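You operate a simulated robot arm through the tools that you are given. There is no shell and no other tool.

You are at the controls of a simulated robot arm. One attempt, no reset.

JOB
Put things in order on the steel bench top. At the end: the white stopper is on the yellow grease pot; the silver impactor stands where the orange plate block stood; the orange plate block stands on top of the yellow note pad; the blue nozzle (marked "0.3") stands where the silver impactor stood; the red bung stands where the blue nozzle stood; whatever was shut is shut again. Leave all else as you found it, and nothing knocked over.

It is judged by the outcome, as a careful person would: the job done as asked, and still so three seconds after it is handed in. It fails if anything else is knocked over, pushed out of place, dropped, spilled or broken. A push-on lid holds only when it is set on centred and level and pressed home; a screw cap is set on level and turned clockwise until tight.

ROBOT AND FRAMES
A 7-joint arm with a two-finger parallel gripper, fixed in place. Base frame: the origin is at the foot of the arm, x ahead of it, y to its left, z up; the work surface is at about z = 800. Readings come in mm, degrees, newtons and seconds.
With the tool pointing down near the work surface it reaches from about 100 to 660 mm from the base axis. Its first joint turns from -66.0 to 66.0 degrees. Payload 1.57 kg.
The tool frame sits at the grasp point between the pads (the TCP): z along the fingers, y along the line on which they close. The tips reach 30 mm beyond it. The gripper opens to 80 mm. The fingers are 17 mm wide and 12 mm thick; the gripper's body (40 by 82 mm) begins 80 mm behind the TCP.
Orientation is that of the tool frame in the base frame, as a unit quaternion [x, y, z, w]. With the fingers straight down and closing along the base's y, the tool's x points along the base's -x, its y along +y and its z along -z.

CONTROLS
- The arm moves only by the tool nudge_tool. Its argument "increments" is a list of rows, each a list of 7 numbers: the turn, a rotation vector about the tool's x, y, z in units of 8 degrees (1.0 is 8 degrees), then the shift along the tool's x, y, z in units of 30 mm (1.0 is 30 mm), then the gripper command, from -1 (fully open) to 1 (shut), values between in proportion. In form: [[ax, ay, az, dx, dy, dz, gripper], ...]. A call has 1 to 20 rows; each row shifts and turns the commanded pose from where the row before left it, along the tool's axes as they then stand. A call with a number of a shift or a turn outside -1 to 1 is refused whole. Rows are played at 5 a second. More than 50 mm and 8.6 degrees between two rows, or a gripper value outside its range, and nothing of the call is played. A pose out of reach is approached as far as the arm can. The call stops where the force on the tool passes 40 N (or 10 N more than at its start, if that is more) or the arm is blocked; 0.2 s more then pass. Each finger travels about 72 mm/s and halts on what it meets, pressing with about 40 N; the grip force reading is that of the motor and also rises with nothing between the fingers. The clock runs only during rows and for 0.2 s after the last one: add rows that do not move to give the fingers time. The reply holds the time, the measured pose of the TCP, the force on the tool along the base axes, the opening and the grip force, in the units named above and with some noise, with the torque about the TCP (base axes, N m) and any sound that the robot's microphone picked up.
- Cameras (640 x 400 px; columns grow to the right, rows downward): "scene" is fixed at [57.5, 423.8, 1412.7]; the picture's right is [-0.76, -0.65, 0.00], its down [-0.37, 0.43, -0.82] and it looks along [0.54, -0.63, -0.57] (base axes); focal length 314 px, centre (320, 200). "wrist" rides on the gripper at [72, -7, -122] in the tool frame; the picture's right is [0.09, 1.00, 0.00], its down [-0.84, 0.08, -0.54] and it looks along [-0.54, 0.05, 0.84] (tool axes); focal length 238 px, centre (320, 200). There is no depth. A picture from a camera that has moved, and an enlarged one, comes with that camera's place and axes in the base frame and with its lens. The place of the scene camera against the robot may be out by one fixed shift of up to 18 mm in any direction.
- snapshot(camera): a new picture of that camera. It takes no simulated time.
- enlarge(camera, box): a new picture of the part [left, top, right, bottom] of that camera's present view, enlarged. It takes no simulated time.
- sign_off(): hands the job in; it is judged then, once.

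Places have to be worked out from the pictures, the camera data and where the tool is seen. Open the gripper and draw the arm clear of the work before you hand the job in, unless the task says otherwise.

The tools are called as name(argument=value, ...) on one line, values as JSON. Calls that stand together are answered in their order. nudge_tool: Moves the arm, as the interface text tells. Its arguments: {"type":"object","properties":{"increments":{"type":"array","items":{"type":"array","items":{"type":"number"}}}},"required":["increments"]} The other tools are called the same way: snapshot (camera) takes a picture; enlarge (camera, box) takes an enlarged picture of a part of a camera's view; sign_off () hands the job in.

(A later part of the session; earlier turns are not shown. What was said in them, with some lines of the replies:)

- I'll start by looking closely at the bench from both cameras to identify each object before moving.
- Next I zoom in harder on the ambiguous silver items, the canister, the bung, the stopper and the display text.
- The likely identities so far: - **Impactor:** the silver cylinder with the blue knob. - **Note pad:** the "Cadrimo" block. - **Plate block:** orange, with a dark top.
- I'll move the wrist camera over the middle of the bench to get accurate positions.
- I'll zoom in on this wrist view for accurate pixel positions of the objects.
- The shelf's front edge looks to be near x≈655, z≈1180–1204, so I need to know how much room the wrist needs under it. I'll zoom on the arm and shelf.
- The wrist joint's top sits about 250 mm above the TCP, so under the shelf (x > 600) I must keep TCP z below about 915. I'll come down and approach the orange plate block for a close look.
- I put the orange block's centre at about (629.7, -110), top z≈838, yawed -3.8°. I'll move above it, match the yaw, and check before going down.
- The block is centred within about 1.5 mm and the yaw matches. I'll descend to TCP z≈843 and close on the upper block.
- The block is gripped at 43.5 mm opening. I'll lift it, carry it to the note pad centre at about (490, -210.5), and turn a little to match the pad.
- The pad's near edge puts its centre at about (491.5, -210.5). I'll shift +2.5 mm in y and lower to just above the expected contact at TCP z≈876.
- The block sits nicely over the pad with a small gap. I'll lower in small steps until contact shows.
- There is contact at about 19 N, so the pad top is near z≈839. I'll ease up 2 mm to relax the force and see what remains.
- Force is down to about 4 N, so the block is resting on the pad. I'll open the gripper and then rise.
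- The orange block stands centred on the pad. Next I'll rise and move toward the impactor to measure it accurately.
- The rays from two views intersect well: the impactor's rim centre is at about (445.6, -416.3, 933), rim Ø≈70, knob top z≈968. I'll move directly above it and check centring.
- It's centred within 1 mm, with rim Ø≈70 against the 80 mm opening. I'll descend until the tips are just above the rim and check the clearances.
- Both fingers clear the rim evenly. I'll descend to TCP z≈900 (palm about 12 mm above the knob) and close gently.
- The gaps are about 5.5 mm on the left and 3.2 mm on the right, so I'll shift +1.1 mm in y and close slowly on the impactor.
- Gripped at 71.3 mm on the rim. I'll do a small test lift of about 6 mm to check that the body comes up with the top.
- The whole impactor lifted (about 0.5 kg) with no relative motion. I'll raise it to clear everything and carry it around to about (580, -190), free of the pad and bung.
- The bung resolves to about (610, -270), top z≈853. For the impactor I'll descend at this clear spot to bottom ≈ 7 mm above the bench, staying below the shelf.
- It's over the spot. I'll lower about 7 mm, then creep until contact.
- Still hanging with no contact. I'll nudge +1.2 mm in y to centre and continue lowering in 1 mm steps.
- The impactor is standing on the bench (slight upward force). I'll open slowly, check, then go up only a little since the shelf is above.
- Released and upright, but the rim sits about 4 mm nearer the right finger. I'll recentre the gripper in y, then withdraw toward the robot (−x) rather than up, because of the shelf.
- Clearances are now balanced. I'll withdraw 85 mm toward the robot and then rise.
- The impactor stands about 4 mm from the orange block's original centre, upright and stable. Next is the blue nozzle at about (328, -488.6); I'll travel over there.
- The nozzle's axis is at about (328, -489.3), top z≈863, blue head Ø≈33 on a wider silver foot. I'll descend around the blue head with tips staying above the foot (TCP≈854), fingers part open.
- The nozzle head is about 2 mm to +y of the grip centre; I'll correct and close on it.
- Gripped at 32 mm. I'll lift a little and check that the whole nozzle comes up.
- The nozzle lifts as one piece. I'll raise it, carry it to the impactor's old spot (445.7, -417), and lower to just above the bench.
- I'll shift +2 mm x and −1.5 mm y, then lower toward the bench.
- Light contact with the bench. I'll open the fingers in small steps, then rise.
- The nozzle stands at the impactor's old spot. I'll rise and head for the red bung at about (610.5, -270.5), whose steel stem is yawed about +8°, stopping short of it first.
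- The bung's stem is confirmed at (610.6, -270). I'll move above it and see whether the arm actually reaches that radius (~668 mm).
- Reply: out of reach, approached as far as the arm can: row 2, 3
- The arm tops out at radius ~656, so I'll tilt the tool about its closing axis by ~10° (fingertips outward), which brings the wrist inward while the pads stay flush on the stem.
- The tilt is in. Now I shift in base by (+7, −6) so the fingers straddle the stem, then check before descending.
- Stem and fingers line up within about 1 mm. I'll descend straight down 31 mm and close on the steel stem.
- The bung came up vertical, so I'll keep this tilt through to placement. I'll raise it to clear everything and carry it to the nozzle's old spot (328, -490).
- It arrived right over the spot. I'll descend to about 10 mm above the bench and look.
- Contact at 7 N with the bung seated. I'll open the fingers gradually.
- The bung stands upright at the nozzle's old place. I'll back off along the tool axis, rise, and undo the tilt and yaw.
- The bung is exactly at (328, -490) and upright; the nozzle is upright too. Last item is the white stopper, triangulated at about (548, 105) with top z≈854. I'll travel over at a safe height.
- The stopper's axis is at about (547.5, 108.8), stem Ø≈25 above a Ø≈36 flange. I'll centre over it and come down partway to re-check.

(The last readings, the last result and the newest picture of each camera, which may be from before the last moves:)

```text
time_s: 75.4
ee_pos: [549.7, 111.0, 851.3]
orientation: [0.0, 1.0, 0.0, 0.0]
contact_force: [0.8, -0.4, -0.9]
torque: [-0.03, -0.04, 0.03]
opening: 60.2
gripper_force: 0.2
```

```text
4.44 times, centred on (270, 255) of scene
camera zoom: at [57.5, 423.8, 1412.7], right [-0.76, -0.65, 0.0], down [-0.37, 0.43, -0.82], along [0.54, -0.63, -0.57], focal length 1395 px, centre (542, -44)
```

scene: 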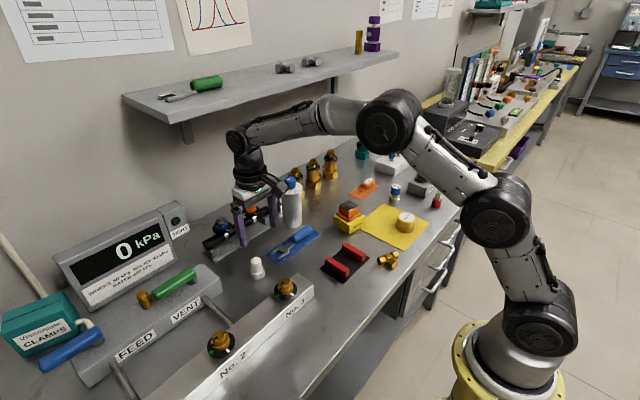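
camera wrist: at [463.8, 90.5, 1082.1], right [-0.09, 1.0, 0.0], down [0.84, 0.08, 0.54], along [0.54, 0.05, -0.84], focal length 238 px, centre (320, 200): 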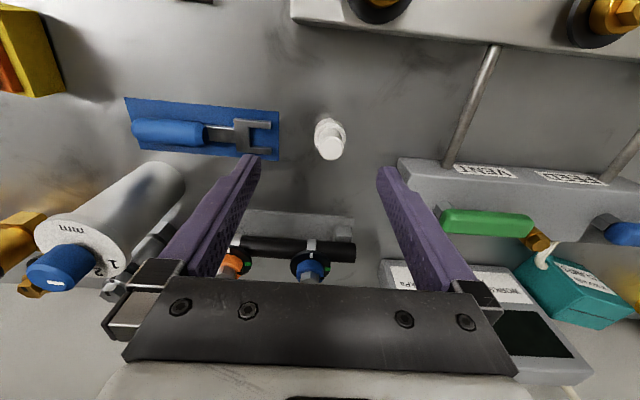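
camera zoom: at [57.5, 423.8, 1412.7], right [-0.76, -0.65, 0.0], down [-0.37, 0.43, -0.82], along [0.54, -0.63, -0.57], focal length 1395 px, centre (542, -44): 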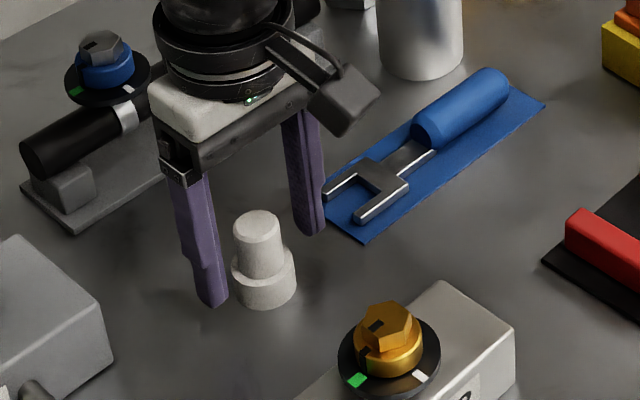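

The stem is centred between the fingers. I'll close on it.

nudge_tool(increments=[[0, 0, 0, 0, 0, 0, -0.2], [0, 0, 0, 0, 0, 0, 0.1], [0, 0, 0, 0, 0, 0, 0.3], [0, 0, 0, 0, 0, 0, 0.45], [0, 0, 0, 0, 0, 0, 0.7], [0, 0, 0, 0, 0, 0, 0.7]])

enlarge(camera="wrist", box=[240, 110, 400, 230])

enlarge(camera="scene", box=[220, 210, 320, 300])

```text
time_s: 76.8
ee_pos: [548.5, 110.2, 850.3]
orientation: [0.0, 1.0, 0.0, 0.0]
contact_force: [-0.7, -0.3, 0.7]
torque: [0.0, 0.0, -0.02]
opening: 24.8
gripper_force: 36.6
```

```text
3.33 times, centred on (320, 170) of wrist
camera zoom: at [476.3, 103.3, 972.4], right [-0.09, 1.0, 0.0], down [0.84, 0.08, 0.54], along [0.54, 0.05, -0.84], focal length 794 px, centre (320, 300)
```

zoom: 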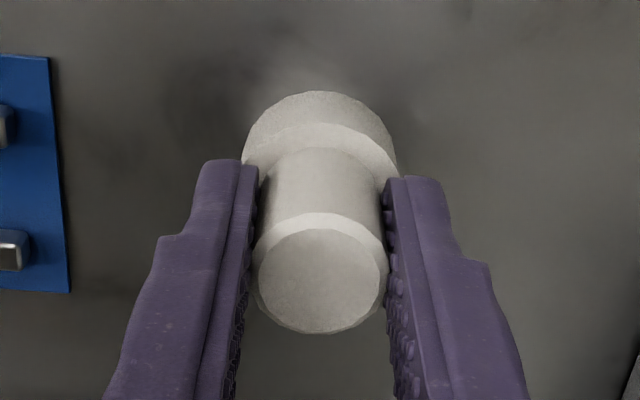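

```text
4.44 times, centred on (270, 255) of scene
camera zoom: at [57.5, 423.8, 1412.7], right [-0.76, -0.65, 0.0], down [-0.37, 0.43, -0.82], along [0.54, -0.63, -0.57], focal length 1395 px, centre (542, -44)
```

zoom: 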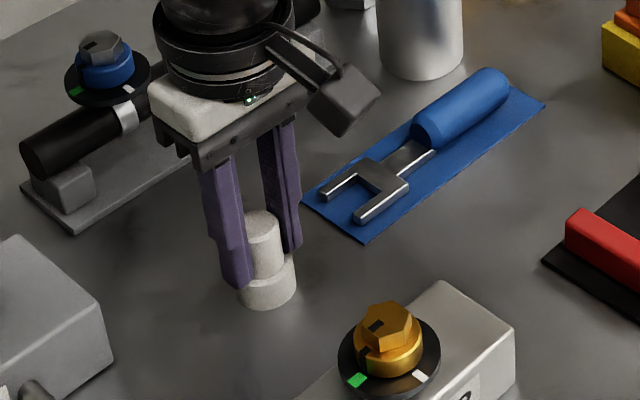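

Gripped at 24.8 mm. I'll lift the stopper and carry it toward the grease pot at (349.3, -310.2).

nudge_tool(increments=[[0, 0, 0, 0, 0, -0.3, 0.7], [0, 0, 0, 0, 0, -0.9, 0.7], [0, 0, 0, 0, 0, -0.9, 0.7], [0, 0, 0, 0, 0, -0.9, 0.7], [0, 0, 0, 0, 0, -0.9, 0.7], [0, 0, 0, 0, 0, -0.8, 0.7], [0, 0, 0, 0.388, -0.824, 0, 0.7], [0, 0, 0, 0.388, -0.824, 0, 0.7], [0, 0, 0, 0.388, -0.824, 0, 0.7], [0, 0, 0, 0.388, -0.824, 0, 0.7], [0, 0, 0, 0.388, -0.824, 0, 0.7], [0, 0, 0, 0.388, -0.824, 0, 0.7], [0, 0, 0, 0.388, -0.824, 0, 0.7], [0, 0, 0, 0.388, -0.824, 0, 0.7], [0, 0, 0, 0.388, -0.824, 0, 0.7], [0, 0, 0, 0.388, -0.824, 0, 0.7], [0, 0, 0, 0, 0, 0, 0.7]])

snapshot(camera="scene")

snapshot(camera="wrist")

```text
time_s: 80.4
ee_pos: [432.3, -136.9, 992.1]
orientation: [0.0, 1.0, 0.0, 0.0]
contact_force: [-0.8, 0.0, -0.2]
torque: [0.01, 0.01, 0.0]
opening: 24.4
gripper_force: 35.8
```

```text
taken
```

scene: 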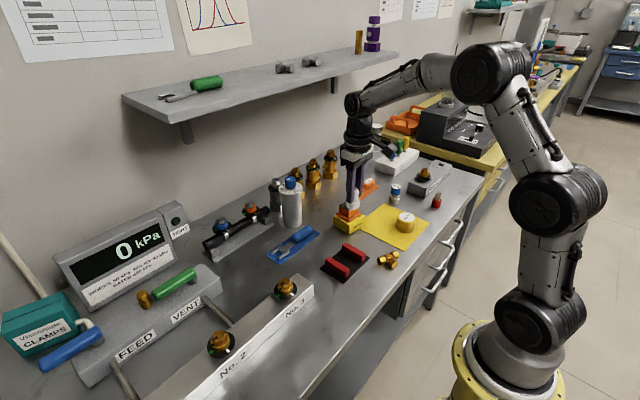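

```text
taken
camera wrist: at [360.7, -145.2, 1112.9], right [-0.09, 1.0, 0.0], down [0.84, 0.08, 0.54], along [0.54, 0.05, -0.84], focal length 238 px, centre (320, 200)
```

wrist: 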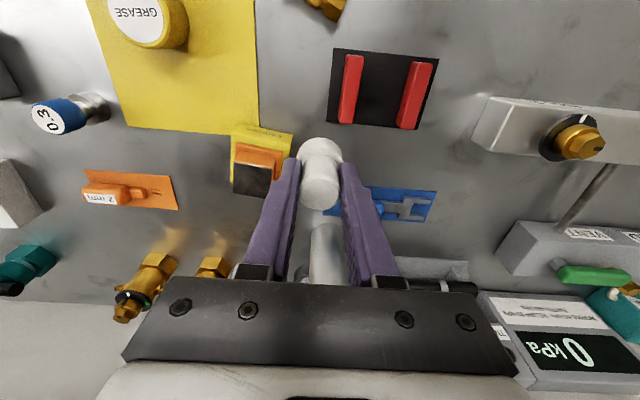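

nudge_tool(increments=[[0, 0, 0, 0.39, -0.825, 0, 0.7], [0, 0, 0, 0.39, -0.825, 0, 0.7], [0, 0, 0, 0.39, -0.825, 0, 0.7], [0, 0, 0, 0.39, -0.825, 0, 0.7], [0, 0, 0, 0.39, -0.825, 0, 0.7], [0, 0, 0, 0.39, -0.825, 0, 0.7], [0, 0, 0, 0.39, -0.825, 0, 0.7], [0, 0, 0, 0, 0, 0.7, 0.7], [0, 0, 0, 0, 0, 0.7, 0.7], [0, 0, 0, 0, 0, 0.5, 0.7], [0, 0, 0, 0, 0, 0, 0.7]])

snapshot(camera="wrist")

enlarge(camera="wrist", box=[240, 100, 400, 220])

enlarge(camera="scene", box=[350, 160, 450, 250])

```text
time_s: 82.8
ee_pos: [351.6, -311.1, 935.4]
orientation: [0.0, 1.0, 0.0, 0.001]
contact_force: [-0.3, -0.3, -1.2]
torque: [0.0, 0.0, -0.02]
opening: 24.7
gripper_force: 35.8
```

```text
taken
camera wrist: at [279.7, -317.8, 1057.1], right [-0.09, 1.0, 0.0], down [0.84, 0.08, 0.54], along [0.54, 0.05, -0.84], focal length 238 px, centre (320, 200)
```

wrist: 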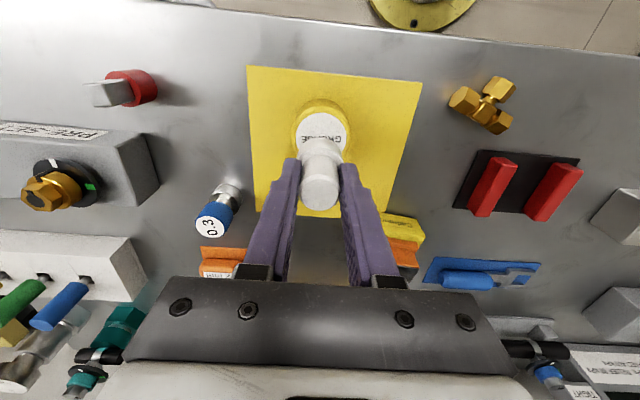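

```text
3.33 times, centred on (320, 160) of wrist
camera zoom: at [279.7, -317.8, 1057.1], right [-0.09, 1.0, 0.0], down [0.84, 0.08, 0.54], along [0.54, 0.05, -0.84], focal length 794 px, centre (320, 333)
```

zoom: 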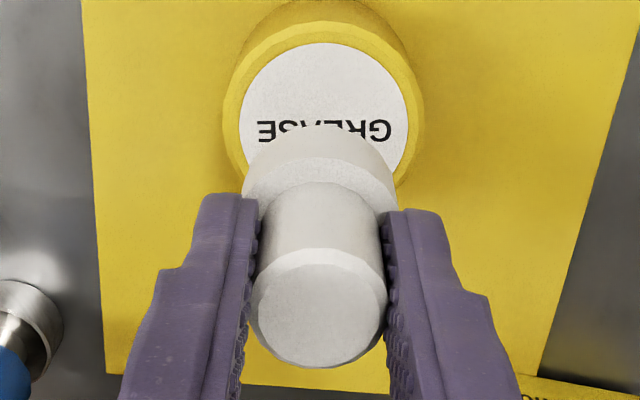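

```text
4.44 times, centred on (400, 205) of scene
camera zoom: at [57.5, 423.8, 1412.7], right [-0.76, -0.65, 0.0], down [-0.37, 0.43, -0.82], along [0.54, -0.63, -0.57], focal length 1395 px, centre (-36, 178)
```

zoom: 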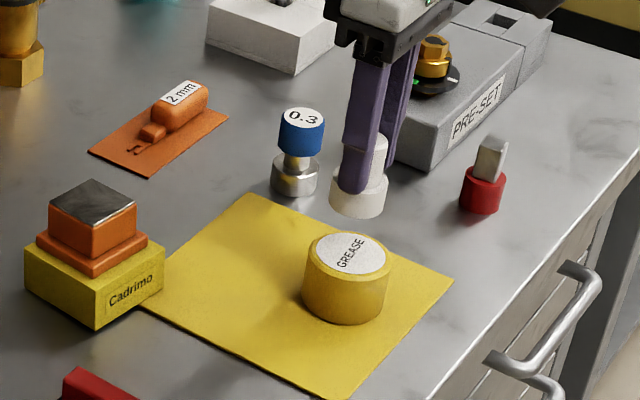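

The pot centre is confirmed at (349.3, -310.5) and the stopper is aligned within about 1 mm. I'll lower to just above expected contact (TCP≈895).

nudge_tool(increments=[[0, 0, 0, 0.03, 0.02, 0.4, 0.7], [0, 0, 0, 0, 0, 0.4, 0.7], [0, 0, 0, 0, 0, 0.3, 0.7], [0, 0, 0, 0, 0, 0, 0.7]])

enlarge(camera="scene", box=[375, 180, 435, 240])

enlarge(camera="wrist", box=[240, 100, 400, 220])

```text
time_s: 83.8
ee_pos: [348.1, -309.0, 903.3]
orientation: [0.0, 1.0, 0.001, 0.0]
contact_force: [0.2, -0.3, -0.4]
torque: [-0.02, -0.01, 0.0]
opening: 24.8
gripper_force: 36.9
```

```text
6.67 times, centred on (405, 210) of scene
camera zoom: at [57.5, 423.8, 1412.7], right [-0.76, -0.65, 0.0], down [-0.37, 0.43, -0.82], along [0.54, -0.63, -0.57], focal length 2092 px, centre (-247, 133)
```

zoom: 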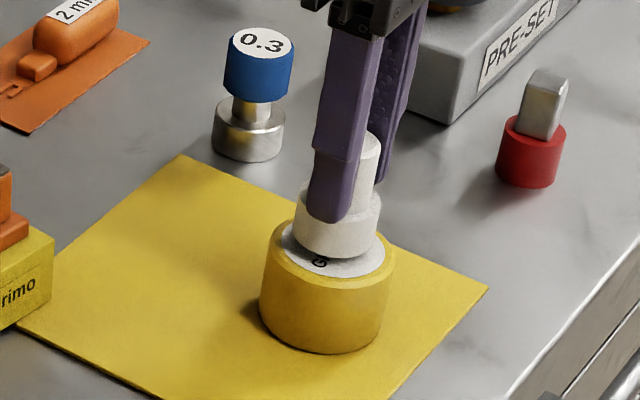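

```text
3.33 times, centred on (320, 160) of wrist
camera zoom: at [277.0, -316.7, 1024.4], right [-0.09, 1.0, 0.0], down [0.84, 0.08, 0.54], along [0.54, 0.05, -0.84], focal length 794 px, centre (320, 333)
```

zoom: 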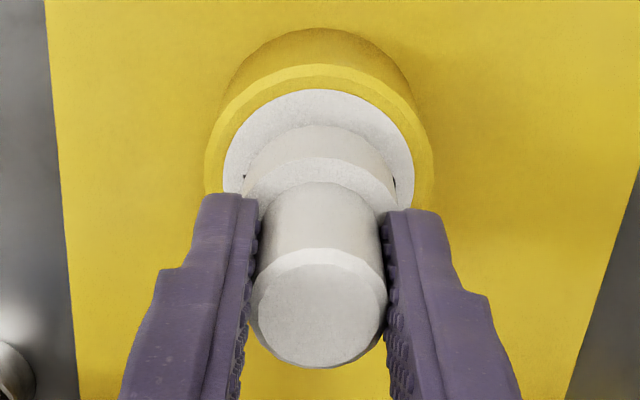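

nudge_tool(increments=[[0, 0, 0, -0.04, -0.02, 0.12, 0.7], [0, 0, 0, 0, 0, 0.08, 0.7], [0, 0, 0, 0, 0, 0, 0.7]])

```text
time_s: 84.6
ee_pos: [350.0, -309.6, 898.6]
orientation: [0.0, 1.0, 0.0, 0.0]
contact_force: [0.0, -0.2, 0.1]
torque: [-0.06, -0.01, 0.03]
opening: 24.7
gripper_force: 36.6
```

nudge_tool(increments=[[0, 0, 0, 0, 0, 0.05, 0.7], [0, 0, 0, 0, 0, 0, 0.7]])

```text
time_s: 85.2
ee_pos: [350.6, -310.3, 896.6]
orientation: [0.0, 1.0, 0.0, -0.001]
contact_force: [-0.9, 1.6, 4.5]
torque: [0.05, 0.08, 0.01]
opening: 24.8
gripper_force: 36.4
```

First contact at 4.5 N. I'll press about 1 mm more to seat it level and look.

nudge_tool(increments=[[0, 0, 0, 0, 0, 0.035, 0.7], [0, 0, 0, 0, 0, 0, 0.7]])

enlarge(camera="scene", box=[375, 180, 435, 240])

enlarge(camera="wrist", box=[240, 100, 400, 220])

```text
time_s: 85.8
ee_pos: [350.1, -310.0, 895.6]
orientation: [-0.001, 1.0, -0.002, 0.001]
contact_force: [-3.1, 4.5, 18.5]
torque: [0.24, 0.14, -0.03]
opening: 24.5
gripper_force: 36.0
```

```text
6.67 times, centred on (405, 210) of scene
camera zoom: at [57.3, 424.1, 1412.6], right [-0.76, -0.65, 0.0], down [-0.37, 0.43, -0.82], along [0.54, -0.63, -0.57], focal length 2092 px, centre (-247, 133)
```

zoom: 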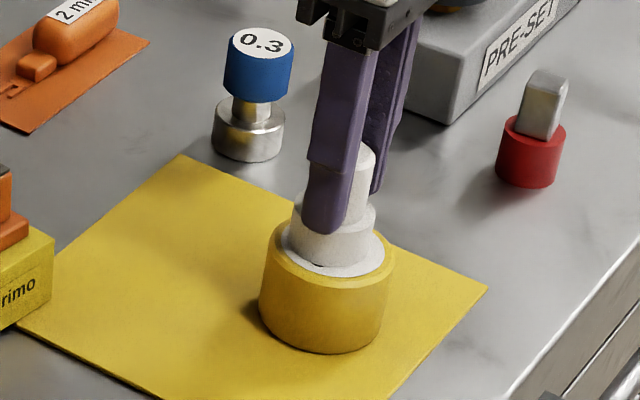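

```text
3.33 times, centred on (320, 160) of wrist
camera zoom: at [278.2, -317.2, 1016.9], right [-0.09, 1.0, 0.0], down [0.84, 0.08, 0.54], along [0.54, 0.05, -0.84], focal length 794 px, centre (320, 333)
```

zoom: 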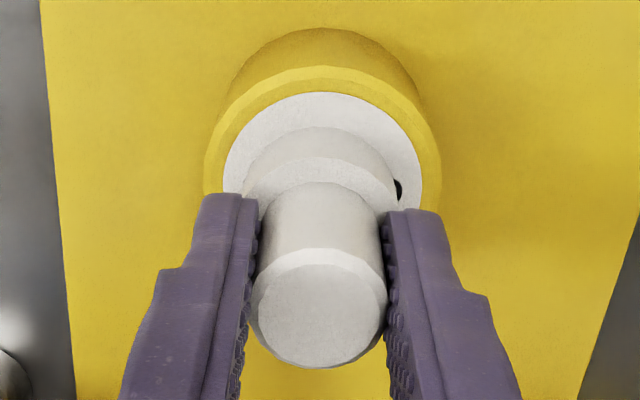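

Seated with about 18 N. I'll relax the push, then open gradually.

nudge_tool(increments=[[0, 0, 0, 0, 0, -0.04, 0.7], [0, 0, 0, 0, 0, 0, 0.7], [0, 0, 0, 0, 0, 0, 0.3], [0, 0, 0, 0, 0, 0, 0.2], [0, 0, 0, 0, 0, 0, 0], [0, 0, 0, 0, 0, 0, -0.3], [0, 0, 0, 0, 0, 0, -0.3]])

enlarge(camera="scene", box=[375, 180, 435, 240])

enlarge(camera="wrist", box=[240, 100, 400, 220])

```text
time_s: 87.4
ee_pos: [349.6, -309.9, 894.8]
orientation: [0.0, 1.0, -0.001, 0.0]
contact_force: [-0.4, -0.5, -0.5]
torque: [0.05, 0.02, -0.01]
opening: 51.8
gripper_force: 0.1
```

```text
6.67 times, centred on (405, 210) of scene
camera zoom: at [57.5, 423.8, 1412.7], right [-0.76, -0.65, 0.0], down [-0.37, 0.43, -0.82], along [0.54, -0.63, -0.57], focal length 2092 px, centre (-247, 133)
```

zoom: 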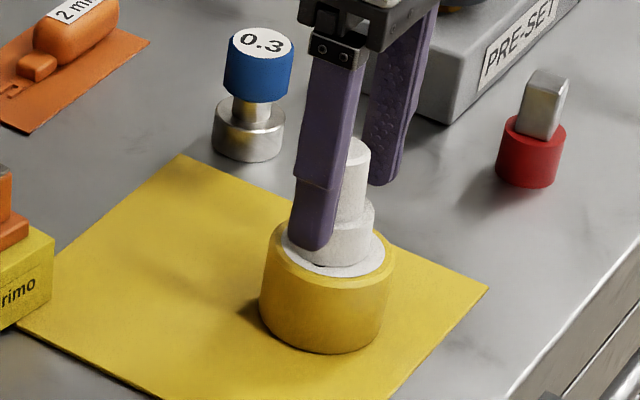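

```text
3.33 times, centred on (320, 160) of wrist
camera zoom: at [277.5, -317.1, 1016.8], right [-0.09, 1.0, 0.0], down [0.84, 0.08, 0.54], along [0.54, 0.05, -0.84], focal length 794 px, centre (320, 333)
```

zoom: 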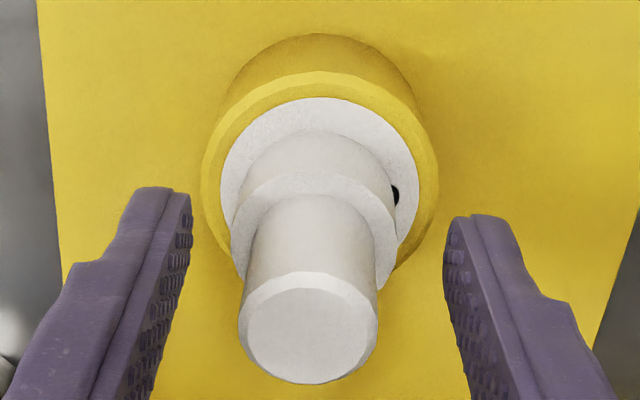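

The stopper stands level on the pot. I'll rise straight up and inspect everything.

nudge_tool(increments=[[0, 0, 0, 0, -0.05, -0.3, -0.4], [0, 0, 0, 0, 0, -0.8, -0.6], [0, 0, 0, 0, 0, -0.9, -1], [0, 0, 0, 0, 0, -0.9, -1], [0, 0, 0, 0, 0, -0.9, -1], [0, 0, 0, 0.5, 0, -0.9, -1], [0, 0, 0, 0.7, 0, -0.9, -1], [0, 0, 0, 0.7, 0.5, 0, -1], [0, 0, 0, 0, 0, 0, -1]])

snapshot(camera="scene")

snapshot(camera="wrist")

enlarge(camera="scene", box=[330, 160, 460, 250])

enlarge(camera="scene", box=[190, 150, 350, 270])

```text
time_s: 89.4
ee_pos: [292.6, -295.5, 1063.9]
orientation: [0.0, 1.0, 0.001, 0.0]
contact_force: [0.3, -0.2, 0.0]
torque: [-0.03, -0.01, 0.01]
opening: 80.3
gripper_force: 0.2
```

```text
taken
```

scene: 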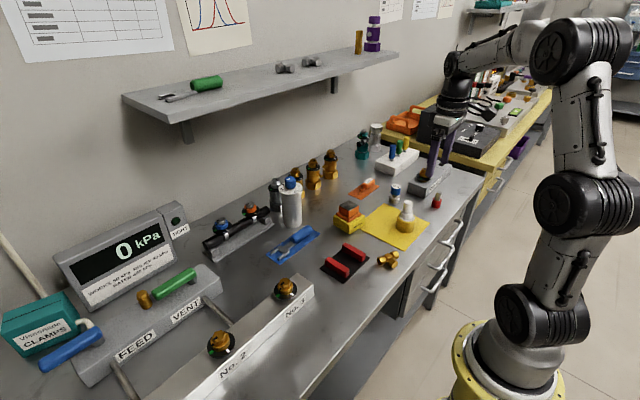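

```text
taken
camera wrist: at [220.5, -302.6, 1185.6], right [-0.09, 1.0, 0.0], down [0.84, 0.08, 0.54], along [0.54, 0.05, -0.84], focal length 238 px, centre (320, 200)
```

wrist: 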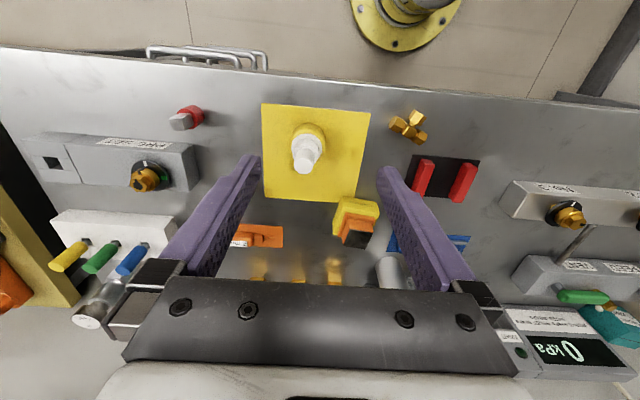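

```text
4.44 times, centred on (395, 205) of scene
camera zoom: at [57.5, 423.8, 1412.7], right [-0.76, -0.65, 0.0], down [-0.37, 0.43, -0.82], along [0.54, -0.63, -0.57], focal length 1395 px, centre (-13, 178)
```

zoom: 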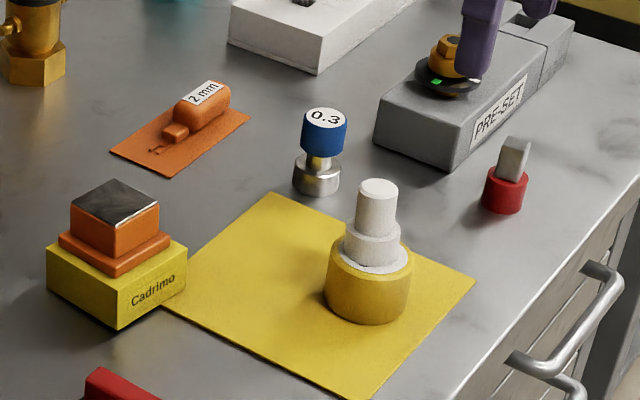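

```text
3.33 times, centred on (270, 210) of scene
camera zoom: at [57.5, 423.8, 1412.7], right [-0.76, -0.65, 0.0], down [-0.37, 0.43, -0.82], along [0.54, -0.63, -0.57], focal length 1046 px, centre (487, 167)
```

zoom: 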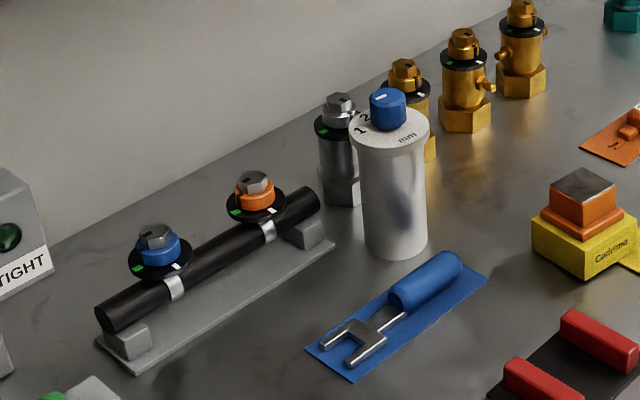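

All five items are in place and everything else looks untouched. I'll draw the arm back to its starting pose, well clear, and take a final look.

nudge_tool(increments=[[0, 0, 0, 0.15, 0.65, -0.8, -1], [0, 0, 0, 0.15, 0.65, -0.8, -1], [0, 0, 0, 0.15, 0.65, -0.8, -1], [0, 0, 0, 0, 0, 0, -1], [0, 0, 0, 0, 0, 0, -1]])

snapshot(camera="scene")

snapshot(camera="wrist")

enlarge(camera="scene", box=[380, 180, 450, 240])

enlarge(camera="wrist", box=[220, 80, 420, 280])

```text
time_s: 90.6
ee_pos: [280.0, -238.8, 1135.1]
orientation: [0.0, 1.0, 0.0, 0.0]
contact_force: [0.3, 0.8, 0.4]
torque: [-0.02, 0.02, 0.01]
opening: 80.0
gripper_force: 0.0
```

```text
taken
```

scene: 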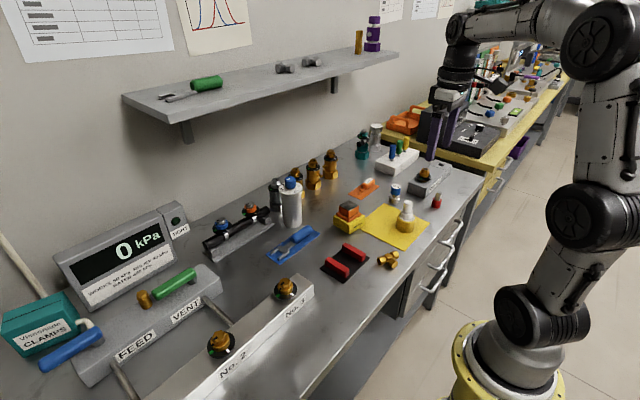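

```text
taken
camera wrist: at [208.2, -245.2, 1256.8], right [-0.09, 1.0, 0.0], down [0.84, 0.08, 0.54], along [0.54, 0.05, -0.84], focal length 238 px, centre (320, 200)
```

wrist: 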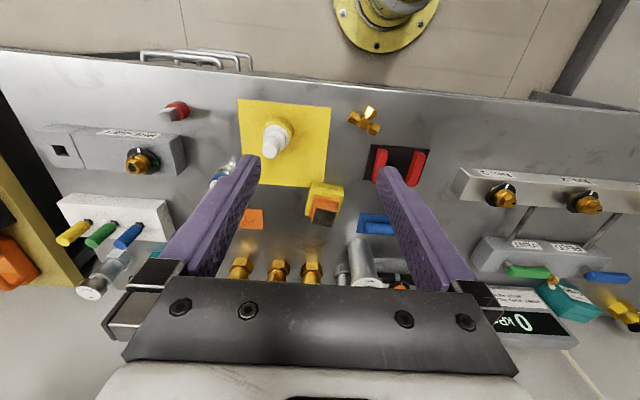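

```text
6.67 times, centred on (415, 210) of scene
camera zoom: at [57.5, 423.8, 1412.7], right [-0.76, -0.65, 0.0], down [-0.37, 0.43, -0.82], along [0.54, -0.63, -0.57], focal length 2092 px, centre (-313, 133)
```

zoom: 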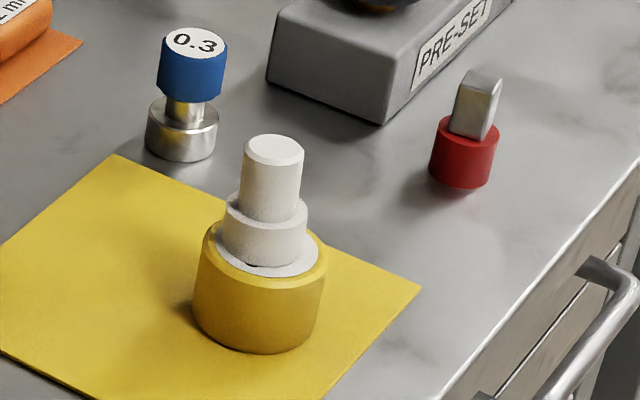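

```text
2.00 times, centred on (320, 180) of wrist
camera zoom: at [208.2, -245.2, 1256.8], right [-0.09, 1.0, 0.0], down [0.84, 0.08, 0.54], along [0.54, 0.05, -0.84], focal length 477 px, centre (320, 240)
```

zoom: 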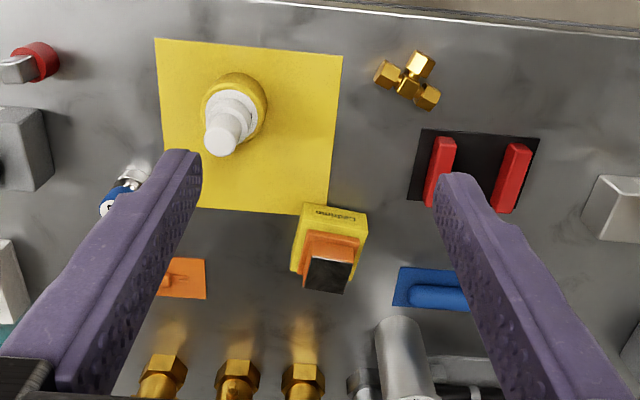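

Final check before handing in:
- The stopper stands on the grease pot.
- The nozzle, bung and impactor stand in their new places.
- The plate block sits on the note pad.
- Nothing else has moved.
- The gripper is open and the arm is clear.

I'm handing the job in.

sign_off()

```text
The job is handed in.
```

I moved all five items and handed the job in. In the last pictures everything was standing, nothing was knocked over, and the gripper was open and clear. I haven't seen the verdict.

| Item | Now stands | How close |
|---|---|---|
| White stopper | On the yellow grease pot, level | About 4 mm off the pot's centre, well inside the lid |
| Silver impactor | Where the orange plate block stood | About 4 mm from the block's old centre |
| Orange plate block | On the yellow note pad | Close to centred |
| Blue nozzle ("0.3") | Where the silver impactor stood | Within about 2 mm |
| Red bung | Where the blue nozzle stood | Within about 1 mm |

- **Impactor offset:** it shifted about 4 mm when I released it. I left it rather than grip it again under the shelf.
- **Two identifications were my judgement:** nothing on the bench is labelled "impactor" or "note pad". I took the impactor to be the silver cylinder with the blue knob marked "1 2 mm", and the note pad to be the yellow "Cadrimo" block rather than the thin yellow sheet under the grease pot.
- **Nothing needed shutting:** I didn't open anything, so there was nothing to close again.
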